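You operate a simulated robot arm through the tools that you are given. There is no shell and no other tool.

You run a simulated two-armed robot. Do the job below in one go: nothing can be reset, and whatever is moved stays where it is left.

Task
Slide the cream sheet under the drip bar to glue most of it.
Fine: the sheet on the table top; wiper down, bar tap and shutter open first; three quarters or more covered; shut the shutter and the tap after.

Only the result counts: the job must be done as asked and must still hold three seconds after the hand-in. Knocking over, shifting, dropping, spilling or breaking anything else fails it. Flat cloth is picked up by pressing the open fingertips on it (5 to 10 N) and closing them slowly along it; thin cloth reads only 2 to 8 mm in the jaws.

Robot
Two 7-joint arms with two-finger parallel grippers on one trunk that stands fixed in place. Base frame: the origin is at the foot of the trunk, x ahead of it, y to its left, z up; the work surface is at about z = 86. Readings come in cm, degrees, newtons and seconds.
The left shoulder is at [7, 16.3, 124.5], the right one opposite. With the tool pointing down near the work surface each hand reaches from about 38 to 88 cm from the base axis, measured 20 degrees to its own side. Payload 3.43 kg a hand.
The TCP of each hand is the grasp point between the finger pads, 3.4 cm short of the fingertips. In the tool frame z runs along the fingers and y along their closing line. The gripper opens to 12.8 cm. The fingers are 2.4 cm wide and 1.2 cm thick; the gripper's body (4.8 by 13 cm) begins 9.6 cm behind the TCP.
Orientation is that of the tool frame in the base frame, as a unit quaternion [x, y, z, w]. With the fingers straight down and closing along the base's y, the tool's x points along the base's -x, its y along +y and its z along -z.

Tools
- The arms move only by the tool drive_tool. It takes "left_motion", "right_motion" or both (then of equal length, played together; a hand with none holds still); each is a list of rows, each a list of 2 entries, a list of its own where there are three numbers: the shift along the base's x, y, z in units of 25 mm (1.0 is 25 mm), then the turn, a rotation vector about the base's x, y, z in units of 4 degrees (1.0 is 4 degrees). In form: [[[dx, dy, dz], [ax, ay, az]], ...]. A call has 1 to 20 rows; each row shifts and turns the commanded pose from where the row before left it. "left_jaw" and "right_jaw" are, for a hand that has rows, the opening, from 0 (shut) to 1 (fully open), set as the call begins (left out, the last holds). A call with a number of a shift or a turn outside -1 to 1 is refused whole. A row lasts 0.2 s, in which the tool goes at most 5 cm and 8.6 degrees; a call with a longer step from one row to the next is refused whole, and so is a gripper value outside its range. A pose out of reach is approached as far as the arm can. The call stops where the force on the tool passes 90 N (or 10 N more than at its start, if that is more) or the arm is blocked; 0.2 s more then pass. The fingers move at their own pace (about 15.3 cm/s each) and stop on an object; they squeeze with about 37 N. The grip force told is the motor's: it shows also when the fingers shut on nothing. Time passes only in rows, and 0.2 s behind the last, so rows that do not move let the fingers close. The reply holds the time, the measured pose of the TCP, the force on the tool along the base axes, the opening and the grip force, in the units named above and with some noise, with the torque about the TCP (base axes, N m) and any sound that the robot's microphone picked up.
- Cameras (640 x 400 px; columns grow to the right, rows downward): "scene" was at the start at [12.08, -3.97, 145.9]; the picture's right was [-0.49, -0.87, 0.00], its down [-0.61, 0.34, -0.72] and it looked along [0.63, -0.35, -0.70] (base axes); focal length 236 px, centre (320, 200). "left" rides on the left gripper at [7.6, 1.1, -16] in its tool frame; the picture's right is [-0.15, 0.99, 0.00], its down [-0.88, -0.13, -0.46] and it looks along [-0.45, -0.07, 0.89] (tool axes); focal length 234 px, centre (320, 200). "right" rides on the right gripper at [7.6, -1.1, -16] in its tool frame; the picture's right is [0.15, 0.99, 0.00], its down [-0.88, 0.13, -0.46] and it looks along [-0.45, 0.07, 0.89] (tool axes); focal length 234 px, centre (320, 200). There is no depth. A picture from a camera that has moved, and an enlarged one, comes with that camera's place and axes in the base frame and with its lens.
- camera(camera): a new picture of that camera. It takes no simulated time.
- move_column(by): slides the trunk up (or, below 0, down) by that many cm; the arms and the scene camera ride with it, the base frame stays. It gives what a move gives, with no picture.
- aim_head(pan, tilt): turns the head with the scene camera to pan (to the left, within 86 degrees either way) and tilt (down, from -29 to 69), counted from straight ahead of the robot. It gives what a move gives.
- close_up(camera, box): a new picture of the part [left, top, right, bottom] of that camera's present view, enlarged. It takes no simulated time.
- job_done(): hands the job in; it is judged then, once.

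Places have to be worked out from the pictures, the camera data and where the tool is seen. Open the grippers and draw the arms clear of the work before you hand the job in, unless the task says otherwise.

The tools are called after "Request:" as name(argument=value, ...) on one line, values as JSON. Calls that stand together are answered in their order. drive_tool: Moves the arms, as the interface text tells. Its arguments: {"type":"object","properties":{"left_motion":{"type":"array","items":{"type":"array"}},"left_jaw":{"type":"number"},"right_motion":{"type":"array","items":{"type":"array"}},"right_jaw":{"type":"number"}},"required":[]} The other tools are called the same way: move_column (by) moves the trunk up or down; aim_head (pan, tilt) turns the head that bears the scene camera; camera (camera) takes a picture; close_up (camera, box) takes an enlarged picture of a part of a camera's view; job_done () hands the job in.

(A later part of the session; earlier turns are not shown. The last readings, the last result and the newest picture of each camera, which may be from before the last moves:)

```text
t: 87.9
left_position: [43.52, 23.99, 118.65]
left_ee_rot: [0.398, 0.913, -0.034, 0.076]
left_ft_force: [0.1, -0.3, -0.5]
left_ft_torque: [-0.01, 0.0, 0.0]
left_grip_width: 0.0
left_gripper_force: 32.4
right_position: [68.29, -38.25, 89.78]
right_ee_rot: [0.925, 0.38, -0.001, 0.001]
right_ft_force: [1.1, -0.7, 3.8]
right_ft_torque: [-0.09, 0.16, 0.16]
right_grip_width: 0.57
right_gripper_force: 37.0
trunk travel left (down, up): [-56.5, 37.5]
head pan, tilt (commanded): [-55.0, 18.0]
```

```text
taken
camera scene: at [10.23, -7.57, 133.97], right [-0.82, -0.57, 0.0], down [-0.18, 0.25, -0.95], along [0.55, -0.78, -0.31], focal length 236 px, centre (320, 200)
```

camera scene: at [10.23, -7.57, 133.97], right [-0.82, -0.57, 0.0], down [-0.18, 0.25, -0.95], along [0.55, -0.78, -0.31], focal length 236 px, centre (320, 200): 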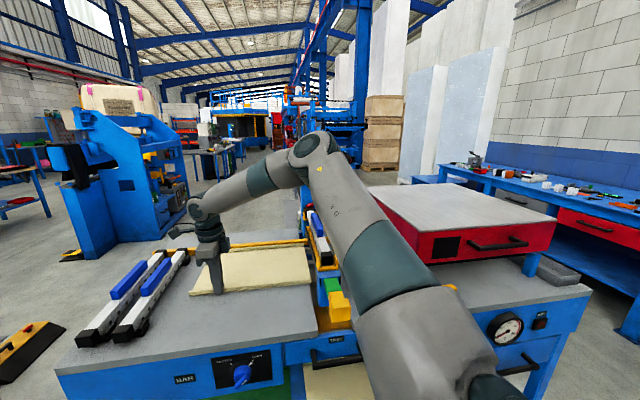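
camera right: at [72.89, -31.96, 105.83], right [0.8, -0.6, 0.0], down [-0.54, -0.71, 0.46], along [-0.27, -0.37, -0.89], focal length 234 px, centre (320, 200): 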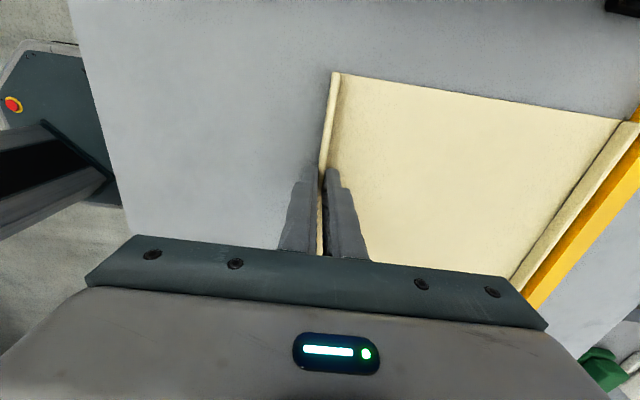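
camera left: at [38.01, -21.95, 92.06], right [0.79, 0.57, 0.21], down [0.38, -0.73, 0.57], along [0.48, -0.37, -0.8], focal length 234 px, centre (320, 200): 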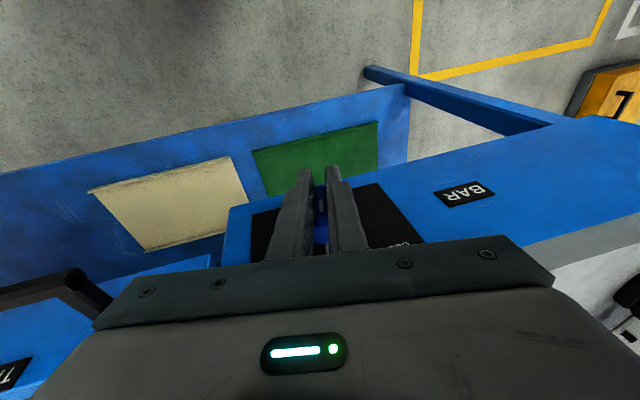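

The sheet follows with tiny forces. Continuing 5 cm at a time at slow speed.

Request:
drive_tool(right_motion=[[[-0.143, -0.14, 0], [0, 0, 0]], [[-0.143, -0.14, 0], [0, 0, 0]], [[-0.143, -0.14, 0], [0, 0, 0]], [[-0.143, -0.14, 0], [0, 0, 0]], [[-0.143, -0.14, 0], [0, 0, 0]], [[-0.143, -0.14, 0], [0, 0, 0]], [[-0.143, -0.14, 0], [0, 0, 0]], [[-0.143, -0.14, 0], [0, 0, 0]], [[-0.143, -0.14, 0], [0, 0, 0]], [[-0.143, -0.14, 0], [0, 0, 0]]])

Request:
camera(camera="right")

Request:
close_up(camera="scene", box=[180, 170, 360, 310])

```text
t: 90.1
left_position: [43.53, 24.05, 118.65]
left_ee_rot: [0.399, 0.913, -0.034, 0.076]
left_ft_force: [0.0, 0.7, 0.1]
left_ft_torque: [0.0, -0.01, 0.01]
left_grip_width: 0.0
left_gripper_force: 33.3
right_position: [64.49, -41.75, 90.02]
right_ee_rot: [0.925, 0.379, -0.001, 0.002]
right_ft_force: [1.3, 1.1, 4.0]
right_ft_torque: [0.26, -0.26, 0.11]
right_grip_width: 0.54
right_gripper_force: 36.4
trunk travel left (down, up): [-56.5, 37.5]
head pan, tilt (commanded): [-55.0, 18.0]
```

```text
taken
camera right: at [69.22, -35.44, 105.82], right [0.8, -0.6, 0.0], down [-0.54, -0.71, 0.46], along [-0.27, -0.37, -0.89], focal length 234 px, centre (320, 200)
```

right: 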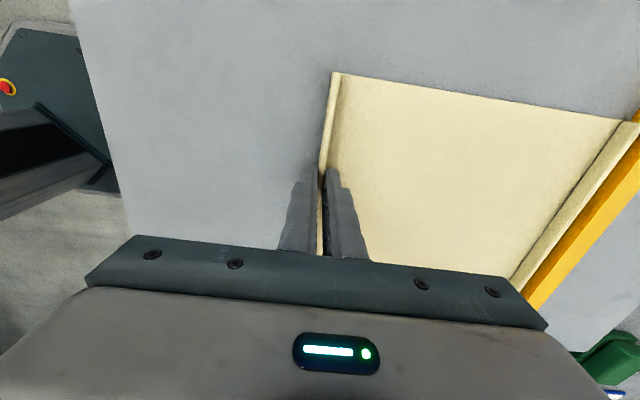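

```text
2.86 times, centred on (270, 240) of scene
camera zoom: at [10.23, -7.58, 133.97], right [-0.82, -0.57, 0.0], down [-0.18, 0.25, -0.95], along [0.55, -0.78, -0.31], focal length 675 px, centre (463, 86)
```

zoom: 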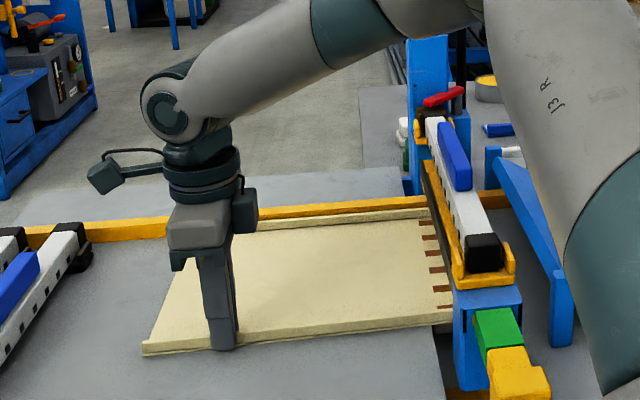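

Glue stripes are appearing on the sheet under the bar — it works. Continuing the drag in 5 cm steps, watching the leading edge and forces.

Request:
drive_tool(right_motion=[[[-0.143, -0.14, 0], [0, 0, 0]], [[-0.143, -0.14, 0], [0, 0, 0]], [[-0.143, -0.14, 0], [0, 0, 0]], [[-0.143, -0.14, 0], [0, 0, 0]], [[-0.143, -0.14, 0], [0, 0, 0]], [[-0.143, -0.14, 0], [0, 0, 0]], [[-0.143, -0.14, 0], [0, 0, 0]], [[-0.143, -0.14, 0], [0, 0, 0]], [[-0.143, -0.14, 0], [0, 0, 0]], [[-0.143, -0.14, 0], [0, 0, 0]]])

Request:
camera(camera="right")

Request:
close_up(camera="scene", box=[180, 170, 400, 310])

```text
t: 92.3
left_position: [43.57, 23.97, 118.62]
left_ee_rot: [0.398, 0.913, -0.034, 0.077]
left_ft_force: [0.1, 0.4, 0.5]
left_ft_torque: [0.01, 0.03, -0.01]
left_grip_width: 0.01
left_gripper_force: 33.8
right_position: [61.0, -45.17, 89.97]
right_ee_rot: [0.925, 0.38, 0.0, 0.002]
right_ft_force: [1.1, 0.9, 4.3]
right_ft_torque: [0.04, 0.01, 0.07]
right_grip_width: 0.54
right_gripper_force: 37.2
trunk travel left (down, up): [-56.5, 37.5]
head pan, tilt (commanded): [-55.0, 18.0]
```

```text
taken
camera right: at [65.67, -38.94, 105.82], right [0.8, -0.6, 0.0], down [-0.54, -0.71, 0.46], along [-0.27, -0.37, -0.89], focal length 234 px, centre (320, 200)
```

right: 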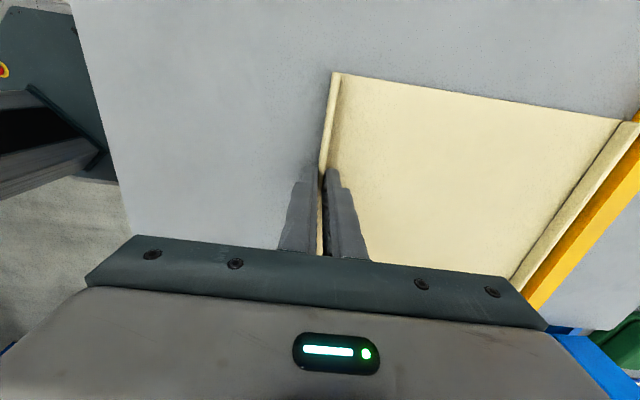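

```text
2.86 times, centred on (290, 240) of scene
camera zoom: at [10.23, -7.56, 133.97], right [-0.82, -0.57, 0.0], down [-0.18, 0.25, -0.95], along [0.55, -0.78, -0.31], focal length 675 px, centre (406, 86)
```

zoom: 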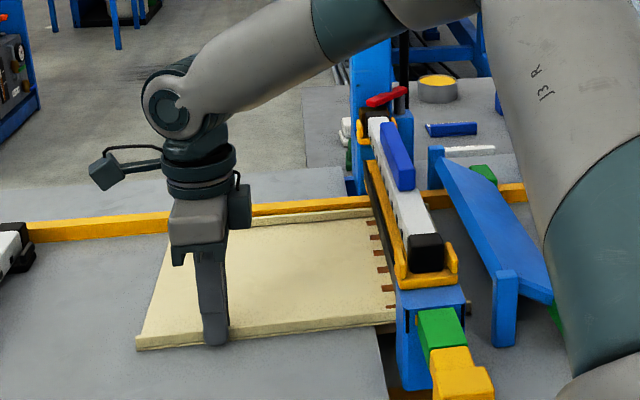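

Smooth, ~4 N. The sheet's leading edge has come out past the post; continuing toward the wiper.

Request:
drive_tool(right_motion=[[[-0.143, -0.14, 0], [0, 0, 0]], [[-0.143, -0.14, 0], [0, 0, 0]], [[-0.143, -0.14, 0], [0, 0, 0]], [[-0.143, -0.14, 0], [0, 0, 0]], [[-0.143, -0.14, 0], [0, 0, 0]], [[-0.143, -0.14, 0], [0, 0, 0]], [[-0.143, -0.14, 0], [0, 0, 0]], [[-0.143, -0.14, 0], [0, 0, 0]]])

Request:
close_up(camera="scene", box=[180, 170, 400, 310])

```text
t: 94.1
left_position: [43.58, 23.88, 118.59]
left_ee_rot: [0.398, 0.913, -0.034, 0.077]
left_ft_force: [0.2, -0.4, -0.6]
left_ft_torque: [-0.02, -0.01, -0.02]
left_grip_width: 0.0
left_gripper_force: 32.7
right_position: [58.14, -47.98, 89.86]
right_ee_rot: [0.925, 0.379, -0.001, 0.002]
right_ft_force: [0.7, 0.5, 4.1]
right_ft_torque: [0.21, -0.18, 0.09]
right_grip_width: 0.55
right_gripper_force: 36.7
trunk travel left (down, up): [-56.5, 37.5]
head pan, tilt (commanded): [-55.0, 18.0]
```

```text
2.86 times, centred on (290, 240) of scene
camera zoom: at [10.23, -7.56, 133.97], right [-0.82, -0.57, 0.0], down [-0.18, 0.25, -0.95], along [0.55, -0.78, -0.31], focal length 675 px, centre (406, 86)
```

zoom: 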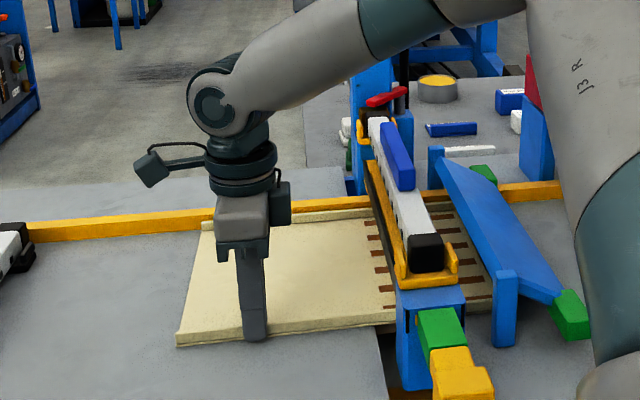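

Stripes run the full length from bar to the leading edge, now near the wiper. Continuing in small steps with force checks.

Request:
drive_tool(right_motion=[[[-0.143, -0.14, 0], [0, 0, 0]], [[-0.143, -0.14, 0], [0, 0, 0]], [[-0.143, -0.14, 0], [0, 0, 0]], [[-0.143, -0.14, 0], [0, 0, 0]], [[-0.143, -0.14, 0], [0, 0, 0]], [[-0.143, -0.14, 0], [0, 0, 0]]])

Request:
close_up(camera="scene", box=[220, 170, 400, 310])

```text
t: 95.5
left_position: [43.44, 24.08, 118.75]
left_ee_rot: [0.398, 0.913, -0.034, 0.076]
left_ft_force: [0.7, 0.6, -0.1]
left_ft_torque: [-0.01, 0.01, 0.06]
left_grip_width: 0.0
left_gripper_force: 33.1
right_position: [56.07, -50.04, 89.75]
right_ee_rot: [0.925, 0.379, 0.0, 0.001]
right_ft_force: [1.3, 1.2, 6.1]
right_ft_torque: [0.17, -0.12, 0.09]
right_grip_width: 0.56
right_gripper_force: 37.2
trunk travel left (down, up): [-56.5, 37.5]
head pan, tilt (commanded): [-55.0, 18.0]
```

```text
2.86 times, centred on (310, 240) of scene
camera zoom: at [10.23, -7.54, 133.97], right [-0.82, -0.57, 0.0], down [-0.18, 0.25, -0.95], along [0.55, -0.78, -0.31], focal length 675 px, centre (349, 86)
```

zoom: 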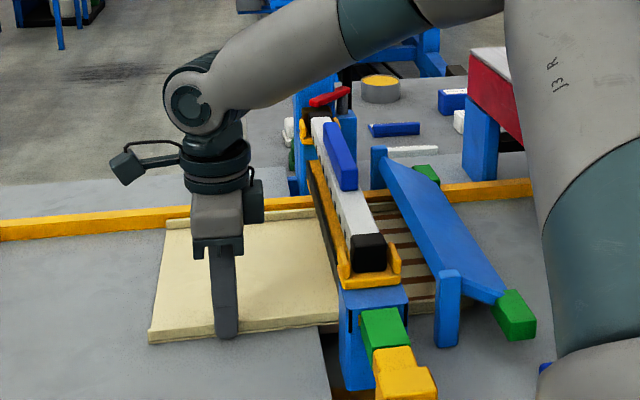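

Forces still small (6 N vertical). Continuing.

Request:
drive_tool(right_motion=[[[-0.143, -0.14, 0], [0, 0, 0]], [[-0.143, -0.14, 0], [0, 0, 0]], [[-0.143, -0.14, 0], [0, 0, 0]], [[-0.143, -0.14, 0], [0, 0, 0]], [[-0.143, -0.14, 0], [0, 0, 0]], [[-0.143, -0.14, 0], [0, 0, 0]], [[-0.143, -0.14, 0], [0, 0, 0]], [[-0.143, -0.14, 0], [0, 0, 0]]])

Request:
close_up(camera="scene", box=[240, 170, 420, 310])

Request:
camera(camera="right")

```text
t: 97.3
left_position: [43.57, 24.06, 118.64]
left_ee_rot: [0.398, 0.914, -0.034, 0.076]
left_ft_force: [-0.6, -0.2, -0.5]
left_ft_torque: [0.01, 0.04, 0.01]
left_grip_width: 0.0
left_gripper_force: 33.1
right_position: [53.02, -52.86, 89.82]
right_ee_rot: [0.925, 0.38, 0.0, 0.002]
right_ft_force: [1.8, 1.3, 7.1]
right_ft_torque: [0.22, -0.23, 0.12]
right_grip_width: 0.59
right_gripper_force: 37.0
trunk travel left (down, up): [-56.5, 37.5]
head pan, tilt (commanded): [-55.0, 18.0]
```

```text
2.86 times, centred on (330, 240) of scene
camera zoom: at [10.21, -7.52, 133.97], right [-0.82, -0.57, 0.0], down [-0.18, 0.25, -0.95], along [0.55, -0.78, -0.31], focal length 675 px, centre (291, 86)
```

zoom: 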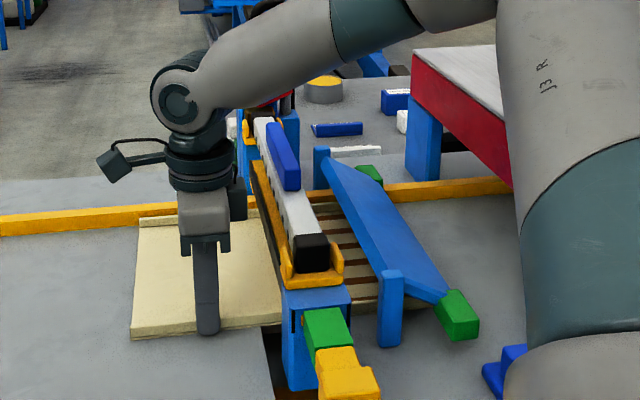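

```text
taken
camera right: at [57.68, -46.52, 105.81], right [0.8, -0.6, 0.0], down [-0.53, -0.71, 0.46], along [-0.27, -0.37, -0.89], focal length 234 px, centre (320, 200)
```

right: 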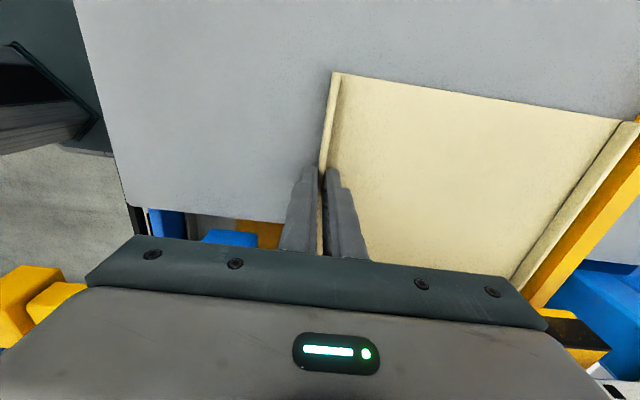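

The leading edge should now be at about f≈27, past the wiper blade. Let me check clearances between the hand and bar, and the wiper side.

Request:
close_up(camera="scene", box=[280, 200, 360, 290])

Request:
close_up(camera="scene", box=[330, 220, 410, 290])

```text
4.44 times, centred on (320, 245) of scene
camera zoom: at [10.21, -7.52, 133.97], right [-0.82, -0.57, 0.0], down [-0.18, 0.25, -0.95], along [0.55, -0.78, -0.31], focal length 1050 px, centre (320, 0)
```

zoom: 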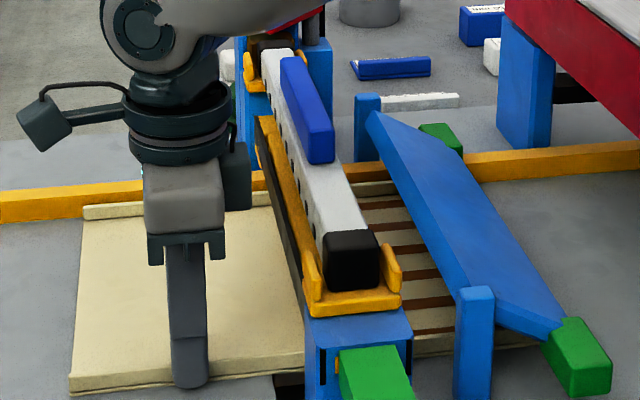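

```text
5.71 times, centred on (370, 255) of scene
camera zoom: at [10.21, -7.52, 133.97], right [-0.82, -0.57, 0.0], down [-0.18, 0.25, -0.95], along [0.55, -0.78, -0.31], focal length 1350 px, centre (34, -114)
```

zoom: 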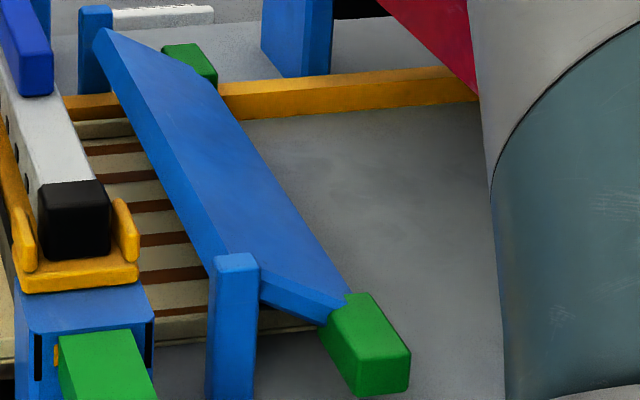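

The hand still has ~2 cm before its side box would near the bar cradle. Dragging 2 cm more and checking the sheet's leading edge beyond the wiper.

Request:
drive_tool(right_motion=[[[-0.143, -0.14, 0], [0, 0, 0]], [[-0.143, -0.14, 0], [0, 0, 0]], [[-0.143, -0.14, 0], [0, 0, 0]], [[-0.143, -0.14, 0], [0, 0, 0]]])

Request:
close_up(camera="scene", box=[250, 190, 420, 300])

Request:
close_up(camera="scene", box=[330, 220, 410, 290])

```text
t: 98.3
left_position: [43.48, 24.06, 118.65]
left_ee_rot: [0.399, 0.913, -0.035, 0.076]
left_ft_force: [-0.8, 0.0, 0.7]
left_ft_torque: [-0.02, 0.01, -0.01]
left_grip_width: 0.01
left_gripper_force: 32.5
right_position: [51.65, -54.25, 89.79]
right_ee_rot: [0.925, 0.38, -0.001, 0.002]
right_ft_force: [0.8, 0.8, 2.9]
right_ft_torque: [0.51, -0.46, 0.1]
right_grip_width: 0.56
right_gripper_force: 37.1
trunk travel left (down, up): [-56.5, 37.5]
head pan, tilt (commanded): [-55.0, 18.0]
```

```text
3.64 times, centred on (335, 245) of scene
camera zoom: at [10.23, -7.6, 133.96], right [-0.82, -0.57, 0.0], down [-0.18, 0.25, -0.95], along [0.55, -0.78, -0.31], focal length 859 px, centre (266, 36)
```

zoom: 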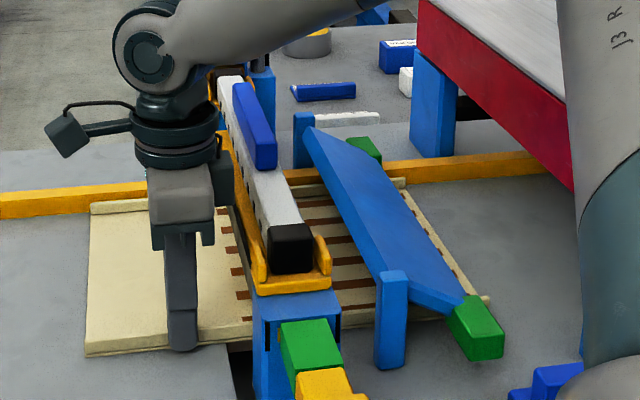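

```text
5.71 times, centred on (370, 255) of scene
camera zoom: at [10.23, -7.6, 133.96], right [-0.82, -0.57, 0.0], down [-0.18, 0.25, -0.95], along [0.55, -0.78, -0.31], focal length 1350 px, centre (34, -114)
```

zoom: 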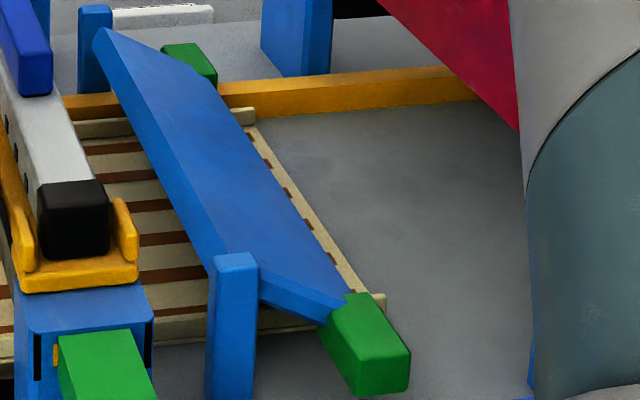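

The leading edge has come out past the wiper, still striped. Let me look closer at it.

Request:
close_up(camera="scene", box=[355, 235, 385, 265])

Request:
close_up(camera="scene", box=[330, 235, 365, 275])

```text
13.33 times, centred on (370, 250) of scene
camera zoom: at [10.23, -7.6, 133.96], right [-0.82, -0.57, 0.0], down [-0.18, 0.25, -0.95], along [0.55, -0.78, -0.31], focal length 3150 px, centre (-347, -467)
```

zoom: 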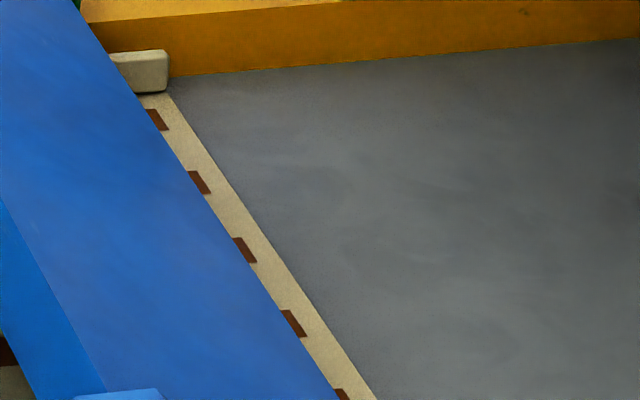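

```text
10.00 times, centred on (348, 255) of scene
camera zoom: at [10.23, -7.6, 133.96], right [-0.82, -0.57, 0.0], down [-0.18, 0.25, -0.95], along [0.55, -0.78, -0.31], focal length 2362 px, centre (45, -350)
```

zoom: 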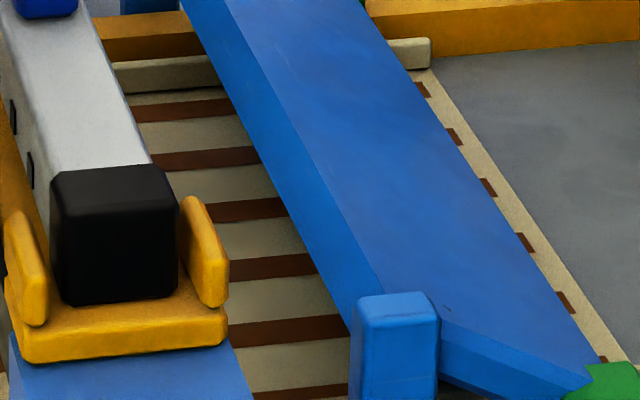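

The stripes look regular. I'll release the lip, lift, step left ~6 cm and re-grip at the sheet's left end to bring the trailing edge closer to the bar.

Request:
drive_tool(right_motion=[[[0, 0, 0], [0, 0, 0]], [[0, 0, 0], [0, 0, 0]], [[0, 0, 0.4], [0, 0, 0]], [[0, 0, 0.6], [0, 0, 0]], [[0.4, 0.39, 0.2], [0, 0, 0]], [[0.45, 0.44, 0], [0, 0, 0]], [[0.45, 0.44, 0], [0, 0, 0]], [[0.45, 0.44, 0], [0, 0, 0]], [[0, 0, 0], [0, 0, 0]]], right_jaw=0.4)

Request:
close_up(camera="right", box=[220, 105, 420, 265])

Request:
camera(camera="right")

```text
t: 100.3
left_position: [43.53, 24.0, 118.65]
left_ee_rot: [0.398, 0.914, -0.033, 0.076]
left_ft_force: [-0.7, -0.8, -0.1]
left_ft_torque: [0.03, 0.01, -0.01]
left_grip_width: 0.0
left_gripper_force: 32.6
right_position: [56.05, -50.06, 92.89]
right_ee_rot: [0.925, 0.38, -0.001, 0.0]
right_ft_force: [-0.2, 0.4, -0.2]
right_ft_torque: [0.04, -0.01, 0.0]
right_grip_width: 5.1
right_gripper_force: 0.0
trunk travel left (down, up): [-56.5, 37.5]
head pan, tilt (commanded): [-55.0, 18.0]
```

```text
2.50 times, centred on (320, 185) of right
camera zoom: at [60.69, -43.73, 108.81], right [0.8, -0.6, 0.0], down [-0.54, -0.71, 0.46], along [-0.27, -0.37, -0.89], focal length 585 px, centre (320, 238)
```

zoom: 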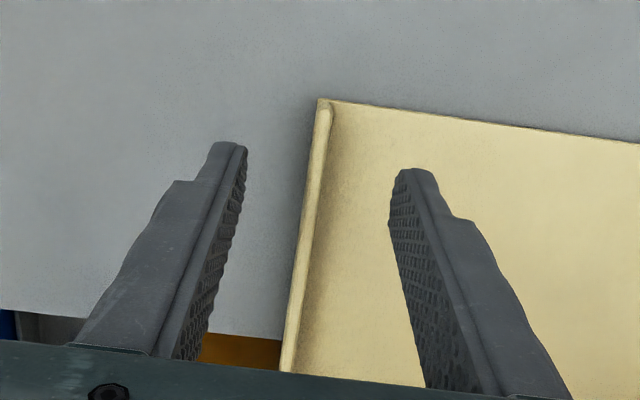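

```text
taken
camera right: at [60.69, -43.73, 108.81], right [0.8, -0.6, 0.0], down [-0.54, -0.71, 0.46], along [-0.27, -0.37, -0.89], focal length 234 px, centre (320, 200)
```

right: 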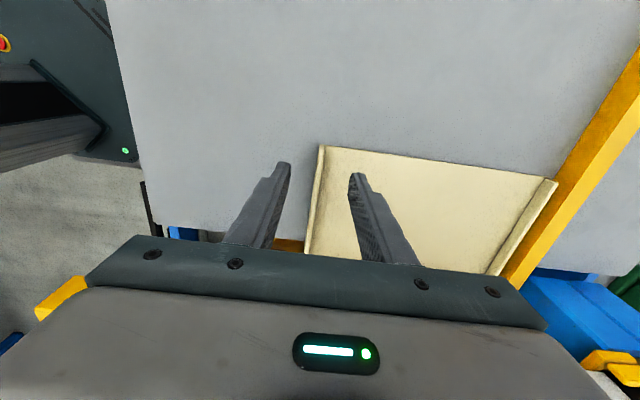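

Corner is at tool x≈2.1. Shifting 0.6 cm further left and descending to re-grip.

Request:
drive_tool(right_motion=[[[0.172, 0.168, -0.3], [0, 0, 0]], [[0, 0, -0.4], [0, 0, 0]], [[0, 0, -0.35], [0, 0, 0]], [[0, 0, -0.14], [0, 0, 0]], [[0, 0, 0], [0, 0, 0]]])

Request:
drive_tool(right_motion=[[[0, 0, 0], [0, 0, 0]], [[0, 0, 0], [0, 0, 0]], [[0, 0, 0], [0, 0, 0]]], right_jaw=0)

Request:
close_up(camera="right", box=[220, 105, 420, 265])

```text
t: 101.5
left_position: [43.59, 24.02, 118.63]
left_ee_rot: [0.398, 0.913, -0.034, 0.076]
left_ft_force: [-0.3, 0.1, -0.7]
left_ft_torque: [0.0, 0.0, 0.03]
left_grip_width: 0.0
left_gripper_force: 33.1
right_position: [56.5, -49.54, 89.78]
right_ee_rot: [0.925, 0.379, -0.001, 0.0]
right_ft_force: [0.6, 0.0, 0.2]
right_ft_torque: [-0.03, -0.01, 0.0]
right_grip_width: 5.12
right_gripper_force: 0.1
trunk travel left (down, up): [-56.5, 37.5]
head pan, tilt (commanded): [-55.0, 18.0]
```

```text
t: 102.3
left_position: [43.53, 23.93, 118.68]
left_ee_rot: [0.398, 0.914, -0.034, 0.076]
left_ft_force: [-0.3, -0.5, -0.3]
left_ft_torque: [-0.02, 0.01, 0.0]
left_grip_width: 0.0
left_gripper_force: 32.6
right_position: [56.52, -49.53, 89.82]
right_ee_rot: [0.925, 0.379, 0.0, 0.001]
right_ft_force: [-0.3, 0.3, 0.5]
right_ft_torque: [-0.02, 0.02, -0.09]
right_grip_width: 0.54
right_gripper_force: 36.8
trunk travel left (down, up): [-56.5, 37.5]
head pan, tilt (commanded): [-55.0, 18.0]
```

```text
2.50 times, centred on (320, 185) of right
camera zoom: at [61.18, -43.33, 105.75], right [0.8, -0.6, 0.0], down [-0.53, -0.71, 0.46], along [-0.27, -0.37, -0.89], focal length 585 px, centre (320, 238)
```

zoom: 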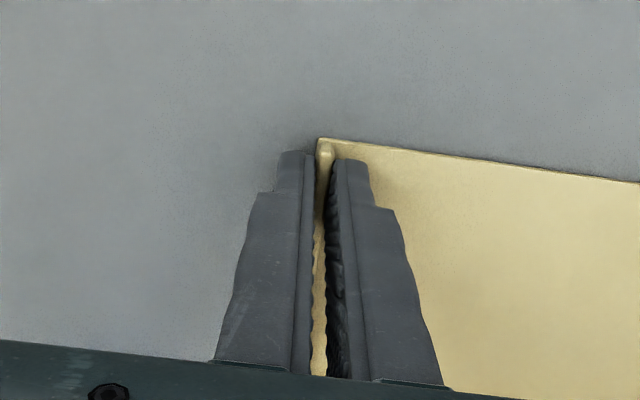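

Gripped right at the left corner. Dragging 6 cm further.

Request:
drive_tool(right_motion=[[[-0.143, -0.14, 0], [0, 0, 0]], [[-0.143, -0.14, 0], [0, 0, 0]], [[-0.143, -0.14, 0], [0, 0, 0]], [[-0.143, -0.14, 0], [0, 0, 0]], [[-0.143, -0.14, 0], [0, 0, 0]], [[-0.143, -0.14, 0], [0, 0, 0]], [[-0.143, -0.14, 0], [0, 0, 0]], [[-0.143, -0.14, 0], [0, 0, 0]], [[-0.143, -0.14, 0], [0, 0, 0]], [[-0.143, -0.14, 0], [0, 0, 0]], [[-0.143, -0.14, 0], [0, 0, 0]], [[-0.143, -0.14, 0], [0, 0, 0]]])

Request:
close_up(camera="scene", box=[250, 190, 420, 300])

Request:
camera(camera="right")

```text
t: 104.9
left_position: [43.62, 23.94, 118.58]
left_ee_rot: [0.399, 0.913, -0.033, 0.075]
left_ft_force: [-0.6, -0.1, -0.3]
left_ft_torque: [0.0, 0.0, 0.0]
left_grip_width: 0.02
left_gripper_force: 33.2
right_position: [52.21, -53.79, 89.9]
right_ee_rot: [0.925, 0.379, 0.0, 0.001]
right_ft_force: [-0.5, 0.5, -0.1]
right_ft_torque: [0.1, -0.04, 0.08]
right_grip_width: 0.57
right_gripper_force: 37.2
trunk travel left (down, up): [-56.5, 37.5]
head pan, tilt (commanded): [-55.0, 18.0]
```

```text
3.64 times, centred on (335, 245) of scene
camera zoom: at [10.26, -7.63, 133.96], right [-0.82, -0.57, 0.0], down [-0.18, 0.25, -0.95], along [0.55, -0.78, -0.31], focal length 859 px, centre (266, 36)
```

zoom: 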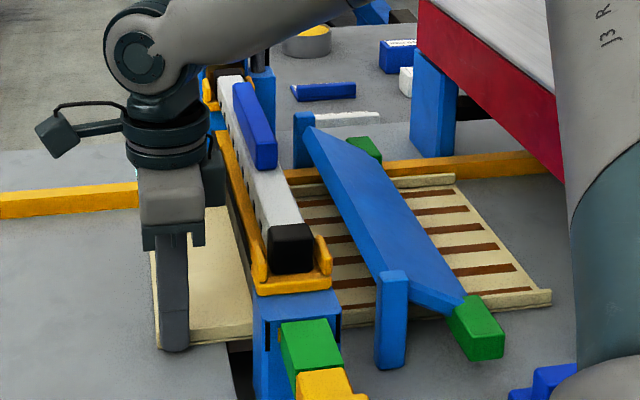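

```text
taken
camera right: at [56.82, -47.54, 105.79], right [0.8, -0.6, 0.0], down [-0.53, -0.71, 0.46], along [-0.27, -0.37, -0.89], focal length 234 px, centre (320, 200)
```

right: 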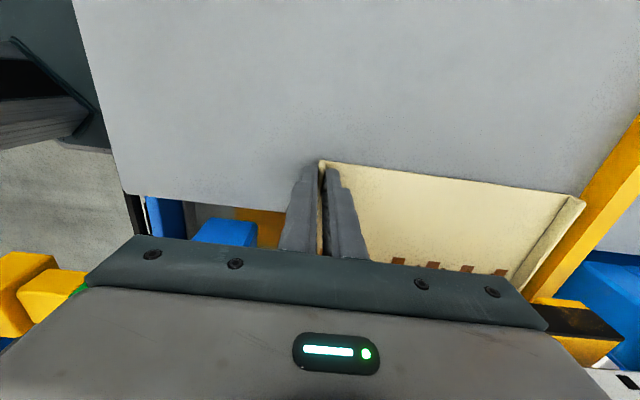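

Stripes end about 9 cm from the left edge — roughly 74–78% covered; I want more margin. I'll release, lift, and instead push the sheet's left edge with the two open fingertips.

Request:
drive_tool(right_motion=[[[0, 0, 0], [0, 0, 0]], [[0, 0, 0], [0, 0, 0]], [[0, 0, 0.5], [0, 0, 0]], [[0, 0, 0.8], [0, 0, 0]], [[0.56, -0.11, 0.3], [0, 0, 0]], [[0.56, -0.11, 0], [0, 0, 0]], [[0.56, -0.11, 0], [0, 0, 0]], [[0.56, -0.11, 0], [0, 0, 0]], [[0.56, -0.11, 0], [0, 0, 0]], [[0.56, -0.12, 0], [0, 0, 0]], [[0, 0, 0], [0, 0, 0]]], right_jaw=0.65)

Request:
camera(camera="right")

Request:
close_up(camera="scene", box=[230, 170, 420, 300])

```text
t: 107.3
left_position: [43.47, 23.84, 118.66]
left_ee_rot: [0.398, 0.914, -0.033, 0.077]
left_ft_force: [-0.5, -0.7, 1.0]
left_ft_torque: [-0.03, 0.02, -0.02]
left_grip_width: 0.01
left_gripper_force: 33.0
right_position: [60.61, -55.38, 93.87]
right_ee_rot: [0.925, 0.38, 0.0, 0.0]
right_ft_force: [-0.5, 0.2, 0.1]
right_ft_torque: [0.04, -0.01, 0.04]
right_grip_width: 8.31
right_gripper_force: 0.2
trunk travel left (down, up): [-56.5, 37.5]
head pan, tilt (commanded): [-55.0, 18.0]
```

```text
taken
camera right: at [65.21, -49.11, 109.86], right [0.8, -0.6, 0.0], down [-0.53, -0.71, 0.46], along [-0.27, -0.37, -0.89], focal length 234 px, centre (320, 200)
```

right: 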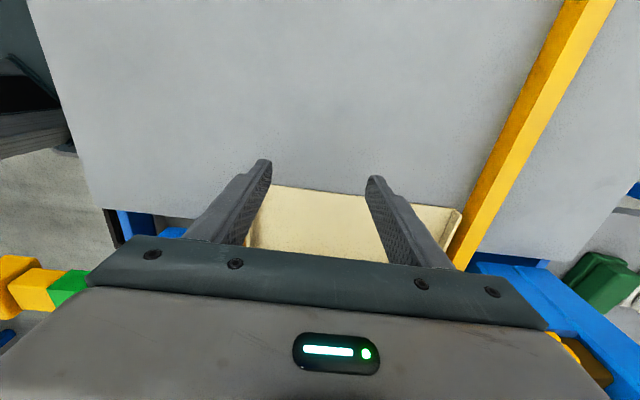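

```text
3.08 times, centred on (325, 235) of scene
camera zoom: at [10.22, -7.61, 133.96], right [-0.82, -0.57, 0.0], down [-0.18, 0.25, -0.95], along [0.55, -0.78, -0.31], focal length 727 px, centre (305, 92)
```

zoom: 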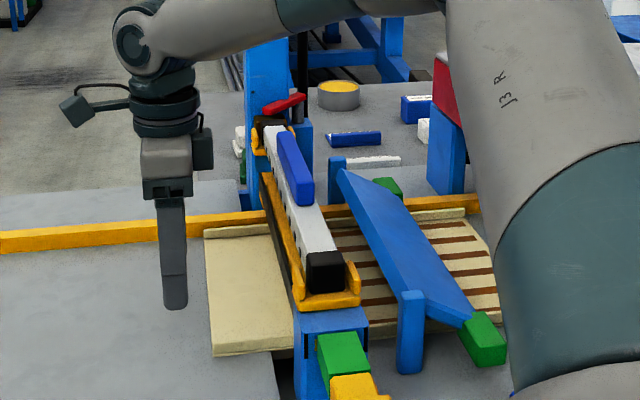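

Left edge is 3.6 cm ahead of the TCP. Descending the open fingers to the table just left of the sheet.

Request:
drive_tool(right_motion=[[[0, 0, -0.5], [0, 0, 0]], [[0, 0, -0.5], [0, 0, 0]], [[0, 0, -0.4], [0, 0, 0]], [[0, 0, -0.18], [0, 0, 0]], [[0, 0, 0], [0, 0, 0]]])

Request:
drive_tool(right_motion=[[[-0.143, -0.14, 0], [0, 0, 0]], [[-0.143, -0.14, 0], [0, 0, 0]], [[-0.143, -0.14, 0], [0, 0, 0]], [[-0.143, -0.14, 0], [0, 0, 0]], [[-0.143, -0.14, 0], [0, 0, 0]]])

Request:
camera(camera="right")

Request:
close_up(camera="scene", box=[230, 170, 420, 300])

```text
t: 108.5
left_position: [43.49, 23.92, 118.62]
left_ee_rot: [0.399, 0.913, -0.034, 0.076]
left_ft_force: [0.3, 0.4, -0.5]
left_ft_torque: [0.04, -0.03, 0.0]
left_grip_width: 0.03
left_gripper_force: 33.0
right_position: [60.68, -55.51, 89.86]
right_ee_rot: [0.925, 0.38, 0.0, 0.002]
right_ft_force: [0.3, -0.2, -0.2]
right_ft_torque: [0.01, -0.01, 0.03]
right_grip_width: 8.31
right_gripper_force: 0.1
trunk travel left (down, up): [-56.5, 37.5]
head pan, tilt (commanded): [-55.0, 18.0]
```

```text
t: 109.7
left_position: [43.71, 24.01, 118.6]
left_ee_rot: [0.398, 0.913, -0.034, 0.077]
left_ft_force: [1.3, -0.1, 0.7]
left_ft_torque: [-0.05, -0.03, -0.05]
left_grip_width: 0.0
left_gripper_force: 33.2
right_position: [58.82, -57.27, 89.9]
right_ee_rot: [0.925, 0.38, -0.001, 0.001]
right_ft_force: [0.3, -0.2, 0.2]
right_ft_torque: [0.01, 0.02, -0.01]
right_grip_width: 8.33
right_gripper_force: 0.0
trunk travel left (down, up): [-56.5, 37.5]
head pan, tilt (commanded): [-55.0, 18.0]
```

```text
taken
camera right: at [63.38, -50.98, 105.78], right [0.8, -0.6, 0.0], down [-0.53, -0.71, 0.46], along [-0.27, -0.37, -0.89], focal length 234 px, centre (320, 200)
```

right: 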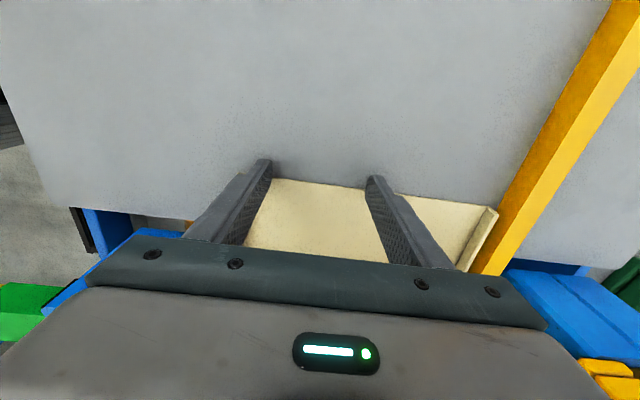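

```text
3.08 times, centred on (325, 235) of scene
camera zoom: at [10.25, -7.63, 133.96], right [-0.82, -0.57, 0.0], down [-0.18, 0.25, -0.95], along [0.55, -0.78, -0.31], focal length 727 px, centre (305, 92)
```

zoom: 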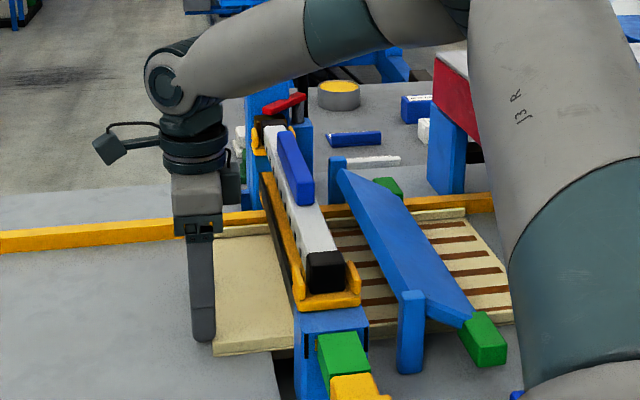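

The fingertips may be riding just above the thin sheet (no force). I'll back off 1.5 cm, lower the tips onto the table lightly, then push again.

Request:
drive_tool(right_motion=[[[0.215, 0.21, 0], [0, 0, 0]], [[0.215, 0.21, 0], [0, 0, 0]], [[0, 0, 0], [0, 0, 0]]])

Request:
drive_tool(right_motion=[[[0, 0, -0.06], [0, 0, 0]], [[0, 0, -0.06], [0, 0, 0]], [[0, 0, -0.06], [0, 0, 0]]])

Request:
close_up(camera="right", box=[220, 140, 520, 270])

```text
t: 110.5
left_position: [43.49, 23.97, 118.7]
left_ee_rot: [0.399, 0.913, -0.035, 0.076]
left_ft_force: [0.0, 0.4, 0.4]
left_ft_torque: [0.0, -0.04, -0.01]
left_grip_width: 0.0
left_gripper_force: 33.5
right_position: [59.87, -56.34, 89.82]
right_ee_rot: [0.925, 0.38, 0.0, 0.002]
right_ft_force: [-0.5, -0.4, 0.6]
right_ft_torque: [0.01, -0.01, -0.02]
right_grip_width: 8.33
right_gripper_force: 0.1
trunk travel left (down, up): [-56.5, 37.5]
head pan, tilt (commanded): [-55.0, 18.0]
```

```text
t: 111.3
left_position: [43.56, 23.85, 118.65]
left_ee_rot: [0.398, 0.913, -0.034, 0.077]
left_ft_force: [-0.5, 1.1, -0.7]
left_ft_torque: [0.01, -0.01, 0.01]
left_grip_width: 0.0
left_gripper_force: 32.8
right_position: [59.87, -56.27, 89.49]
right_ee_rot: [0.925, 0.379, -0.001, 0.002]
right_ft_force: [-0.7, -0.1, 0.7]
right_ft_torque: [0.05, 0.02, -0.01]
right_grip_width: 8.3
right_gripper_force: 0.0
trunk travel left (down, up): [-56.5, 37.5]
head pan, tilt (commanded): [-55.0, 18.0]
```

```text
2.13 times, centred on (370, 205) of right
camera zoom: at [64.51, -49.97, 105.36], right [0.8, -0.6, 0.0], down [-0.53, -0.71, 0.46], along [-0.27, -0.37, -0.89], focal length 500 px, centre (213, 189)
```

zoom: 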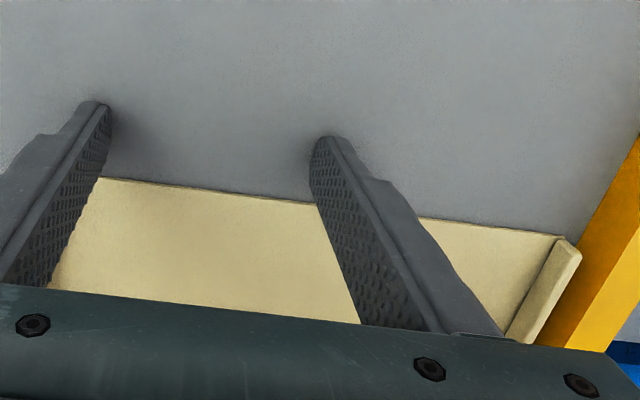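

Tips at z≈86.1, still no table contact. Lowering another millimetre or two, then pushing.

Request:
drive_tool(right_motion=[[[0, 0, -0.05], [0, 0, 0]], [[0, 0, -0.05], [0, 0, 0]]])

```text
t: 111.9
left_position: [43.42, 23.97, 118.59]
left_ee_rot: [0.398, 0.914, -0.034, 0.077]
left_ft_force: [-0.8, -0.5, -0.9]
left_ft_torque: [-0.04, 0.01, -0.02]
left_grip_width: 0.01
left_gripper_force: 33.3
right_position: [59.87, -56.18, 89.31]
right_ee_rot: [0.925, 0.38, 0.001, 0.002]
right_ft_force: [0.4, -4.0, 14.5]
right_ft_torque: [0.43, 0.41, 0.12]
right_grip_width: 8.2
right_gripper_force: 0.0
trunk travel left (down, up): [-56.5, 37.5]
head pan, tilt (commanded): [-55.0, 18.0]
```

Table touched at TCP z≈89.3. Raising 1 mm and pushing right (+F).

Request:
drive_tool(right_motion=[[[0, 0, 0.05], [0, 0, 0]], [[-0.143, -0.14, 0], [0, 0, 0]], [[-0.143, -0.14, 0], [0, 0, 0]], [[-0.143, -0.14, 0], [0, 0, 0]], [[-0.143, -0.14, 0], [0, 0, 0]], [[-0.143, -0.14, 0], [0, 0, 0]], [[-0.143, -0.14, 0], [0, 0, 0]]])

Request:
close_up(camera="right", box=[220, 140, 520, 270])

Request:
close_up(camera="scene", box=[260, 190, 340, 290])

```text
t: 113.5
left_position: [43.52, 24.0, 118.69]
left_ee_rot: [0.398, 0.913, -0.035, 0.077]
left_ft_force: [0.1, 0.0, -0.8]
left_ft_torque: [-0.06, -0.01, 0.0]
left_grip_width: 0.01
left_gripper_force: 32.5
right_position: [57.64, -58.25, 89.46]
right_ee_rot: [0.925, 0.379, 0.0, 0.002]
right_ft_force: [6.9, 6.5, 9.4]
right_ft_torque: [0.53, -0.04, -0.28]
right_grip_width: 8.3
right_gripper_force: 0.0
trunk travel left (down, up): [-56.5, 37.5]
head pan, tilt (commanded): [-55.0, 18.0]
```

```text
2.13 times, centred on (370, 205) of right
camera zoom: at [62.21, -51.95, 105.36], right [0.8, -0.6, 0.0], down [-0.54, -0.71, 0.46], along [-0.27, -0.37, -0.89], focal length 500 px, centre (213, 189)
```

zoom: 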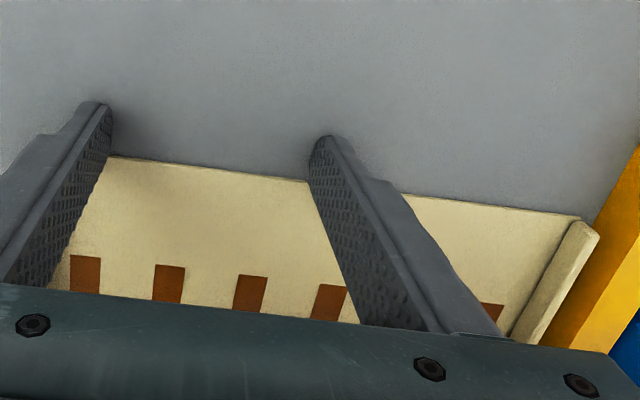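

```text
4.00 times, centred on (300, 240) of scene
camera zoom: at [10.25, -7.47, 133.97], right [-0.82, -0.57, 0.0], down [-0.18, 0.25, -0.95], along [0.55, -0.78, -0.31], focal length 945 px, centre (400, 40)
```

zoom: 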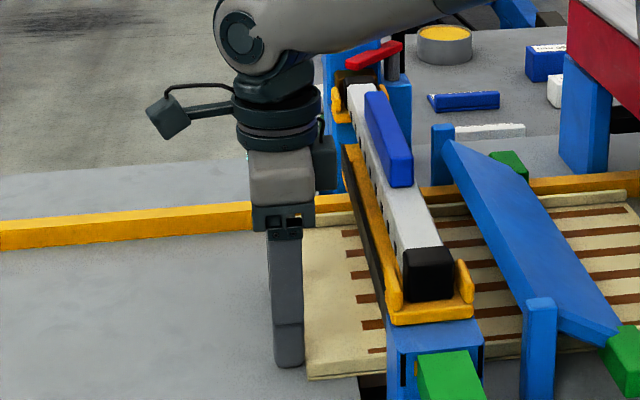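

The push works (~9.5 N); stripe ends now lie ~5.3 cm from the left edge, so roughly 83% covered. Pushing another 1.5 cm for margin while watching clearance to the bar.

Request:
drive_tool(right_motion=[[[-0.143, -0.14, 0], [0, 0, 0]], [[-0.143, -0.14, 0], [0, 0, 0]], [[-0.143, -0.14, 0], [0, 0, 0]]])

Request:
close_up(camera="right", box=[220, 140, 520, 270])

Request:
close_up(camera="scene", box=[270, 190, 420, 290])

```text
t: 114.3
left_position: [43.64, 24.01, 118.74]
left_ee_rot: [0.399, 0.913, -0.034, 0.077]
left_ft_force: [-0.2, 0.1, 0.3]
left_ft_torque: [-0.01, -0.01, 0.04]
left_grip_width: 0.01
left_gripper_force: 33.3
right_position: [56.61, -59.33, 89.39]
right_ee_rot: [0.925, 0.38, -0.001, 0.002]
right_ft_force: [3.3, 4.9, 7.0]
right_ft_torque: [0.4, 0.0, -0.17]
right_grip_width: 8.31
right_gripper_force: 0.0
trunk travel left (down, up): [-56.5, 37.5]
head pan, tilt (commanded): [-55.0, 18.0]
```

```text
2.13 times, centred on (370, 205) of right
camera zoom: at [61.23, -53.06, 105.36], right [0.8, -0.6, 0.0], down [-0.53, -0.71, 0.46], along [-0.27, -0.37, -0.89], focal length 500 px, centre (213, 189)
```

zoom: 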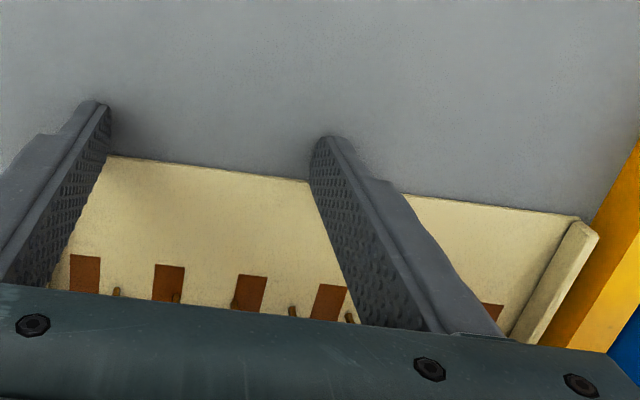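

```text
4.00 times, centred on (345, 240) of scene
camera zoom: at [10.24, -7.5, 133.97], right [-0.82, -0.57, 0.0], down [-0.18, 0.25, -0.95], along [0.55, -0.78, -0.31], focal length 945 px, centre (220, 40)
```

zoom: 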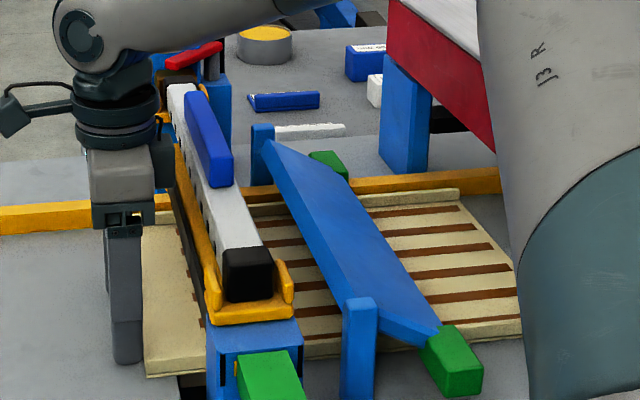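

The stripe ends appear unchanged relative to the sheet and I see small brown pegs — let me zoom in closely to understand.

Request:
close_up(camera="right", box=[240, 180, 420, 270])

Request:
close_up(camera="scene", box=[300, 225, 345, 285])

Request:
close_up(camera="scene", box=[215, 290, 275, 345])

Request:
close_up(camera="scene", box=[300, 250, 380, 330])

```text
3.56 times, centred on (330, 225) of right
camera zoom: at [61.23, -53.06, 105.36], right [0.8, -0.6, 0.0], down [-0.53, -0.71, 0.46], along [-0.27, -0.37, -0.89], focal length 833 px, centre (284, 111)
```

zoom: 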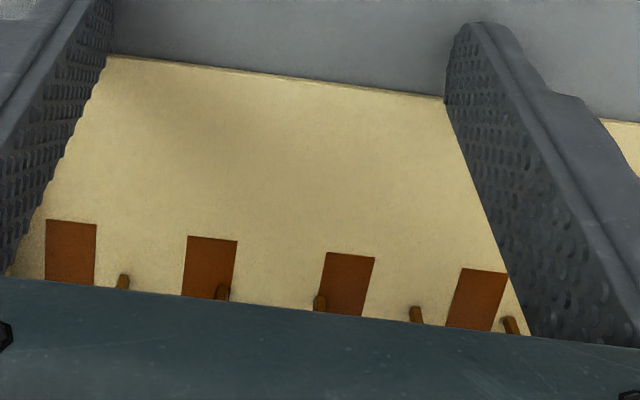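

```text
6.67 times, centred on (322, 255) of scene
camera zoom: at [10.24, -7.5, 133.97], right [-0.82, -0.57, 0.0], down [-0.18, 0.25, -0.95], along [0.55, -0.78, -0.31], focal length 1575 px, centre (303, -167)
```

zoom: 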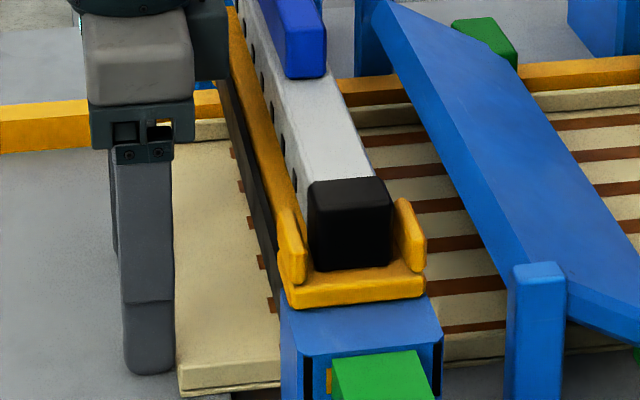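

```text
7.27 times, centred on (245, 318) of scene
camera zoom: at [10.24, -7.5, 133.97], right [-0.82, -0.57, 0.0], down [-0.18, 0.25, -0.95], along [0.55, -0.78, -0.31], focal length 1718 px, centre (866, -654)
```

zoom: 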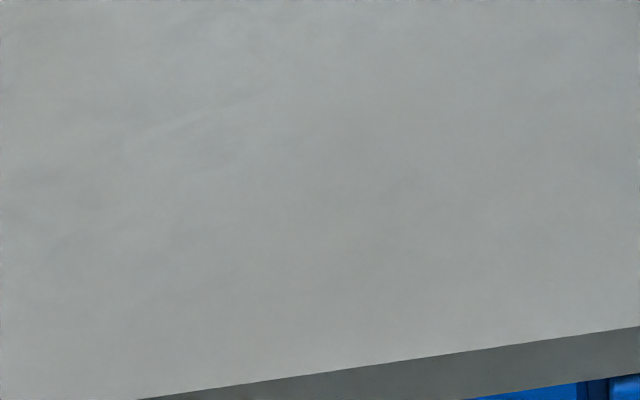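

```text
5.00 times, centred on (340, 290) of scene
camera zoom: at [10.24, -7.5, 133.97], right [-0.82, -0.57, 0.0], down [-0.18, 0.25, -0.95], along [0.55, -0.78, -0.31], focal length 1181 px, centre (220, -250)
```

zoom: 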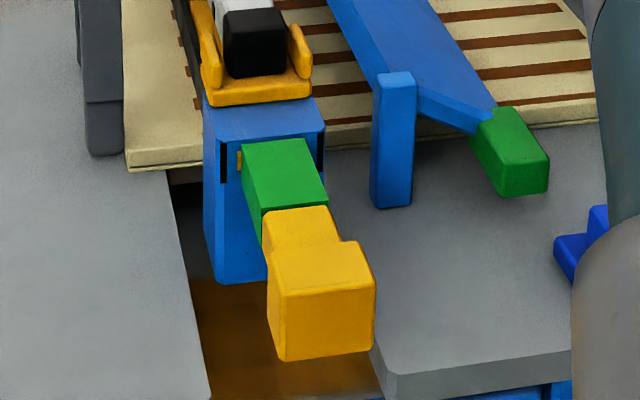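

The glue pattern shows 7 of 8 segments covered, and the falling glue lines sit ~6.9 cm from the left edge (≈80% true coverage). I'll nudge another 0.6 cm, then withdraw straight up.

Request:
drive_tool(right_motion=[[[-0.09, -0.088, 0], [0, 0, 0]], [[-0.09, -0.088, 0], [0, 0, 0]], [[0, 0, 0], [0, 0, 0]]])

Request:
close_up(camera="right", box=[220, 140, 520, 270])

Request:
close_up(camera="scene", box=[280, 190, 360, 290])

```text
t: 115.1
left_position: [43.49, 24.04, 118.54]
left_ee_rot: [0.398, 0.913, -0.035, 0.076]
left_ft_force: [0.5, -1.0, 0.0]
left_ft_torque: [-0.02, -0.03, 0.0]
left_grip_width: 0.02
left_gripper_force: 32.7
right_position: [56.23, -59.64, 89.36]
right_ee_rot: [0.925, 0.38, 0.0, 0.003]
right_ft_force: [5.0, 3.4, 5.8]
right_ft_torque: [0.35, -0.02, -0.15]
right_grip_width: 8.3
right_gripper_force: 0.1
trunk travel left (down, up): [-56.5, 37.5]
head pan, tilt (commanded): [-55.0, 18.0]
```

```text
2.13 times, centred on (370, 205) of right
camera zoom: at [60.85, -53.47, 105.36], right [0.8, -0.6, 0.0], down [-0.54, -0.71, 0.46], along [-0.27, -0.37, -0.89], focal length 500 px, centre (213, 189)
```

zoom: 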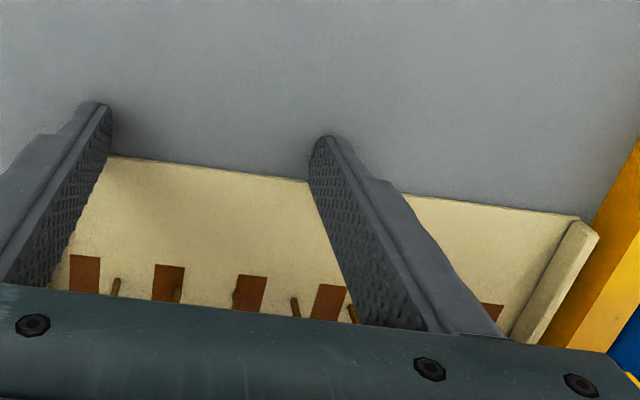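

```text
4.00 times, centred on (320, 240) of scene
camera zoom: at [10.27, -7.5, 133.97], right [-0.82, -0.57, 0.0], down [-0.18, 0.25, -0.95], along [0.55, -0.78, -0.31], focal length 945 px, centre (320, 40)
```

zoom: 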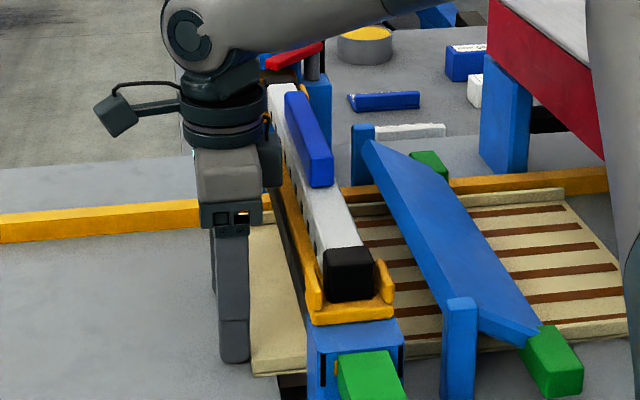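

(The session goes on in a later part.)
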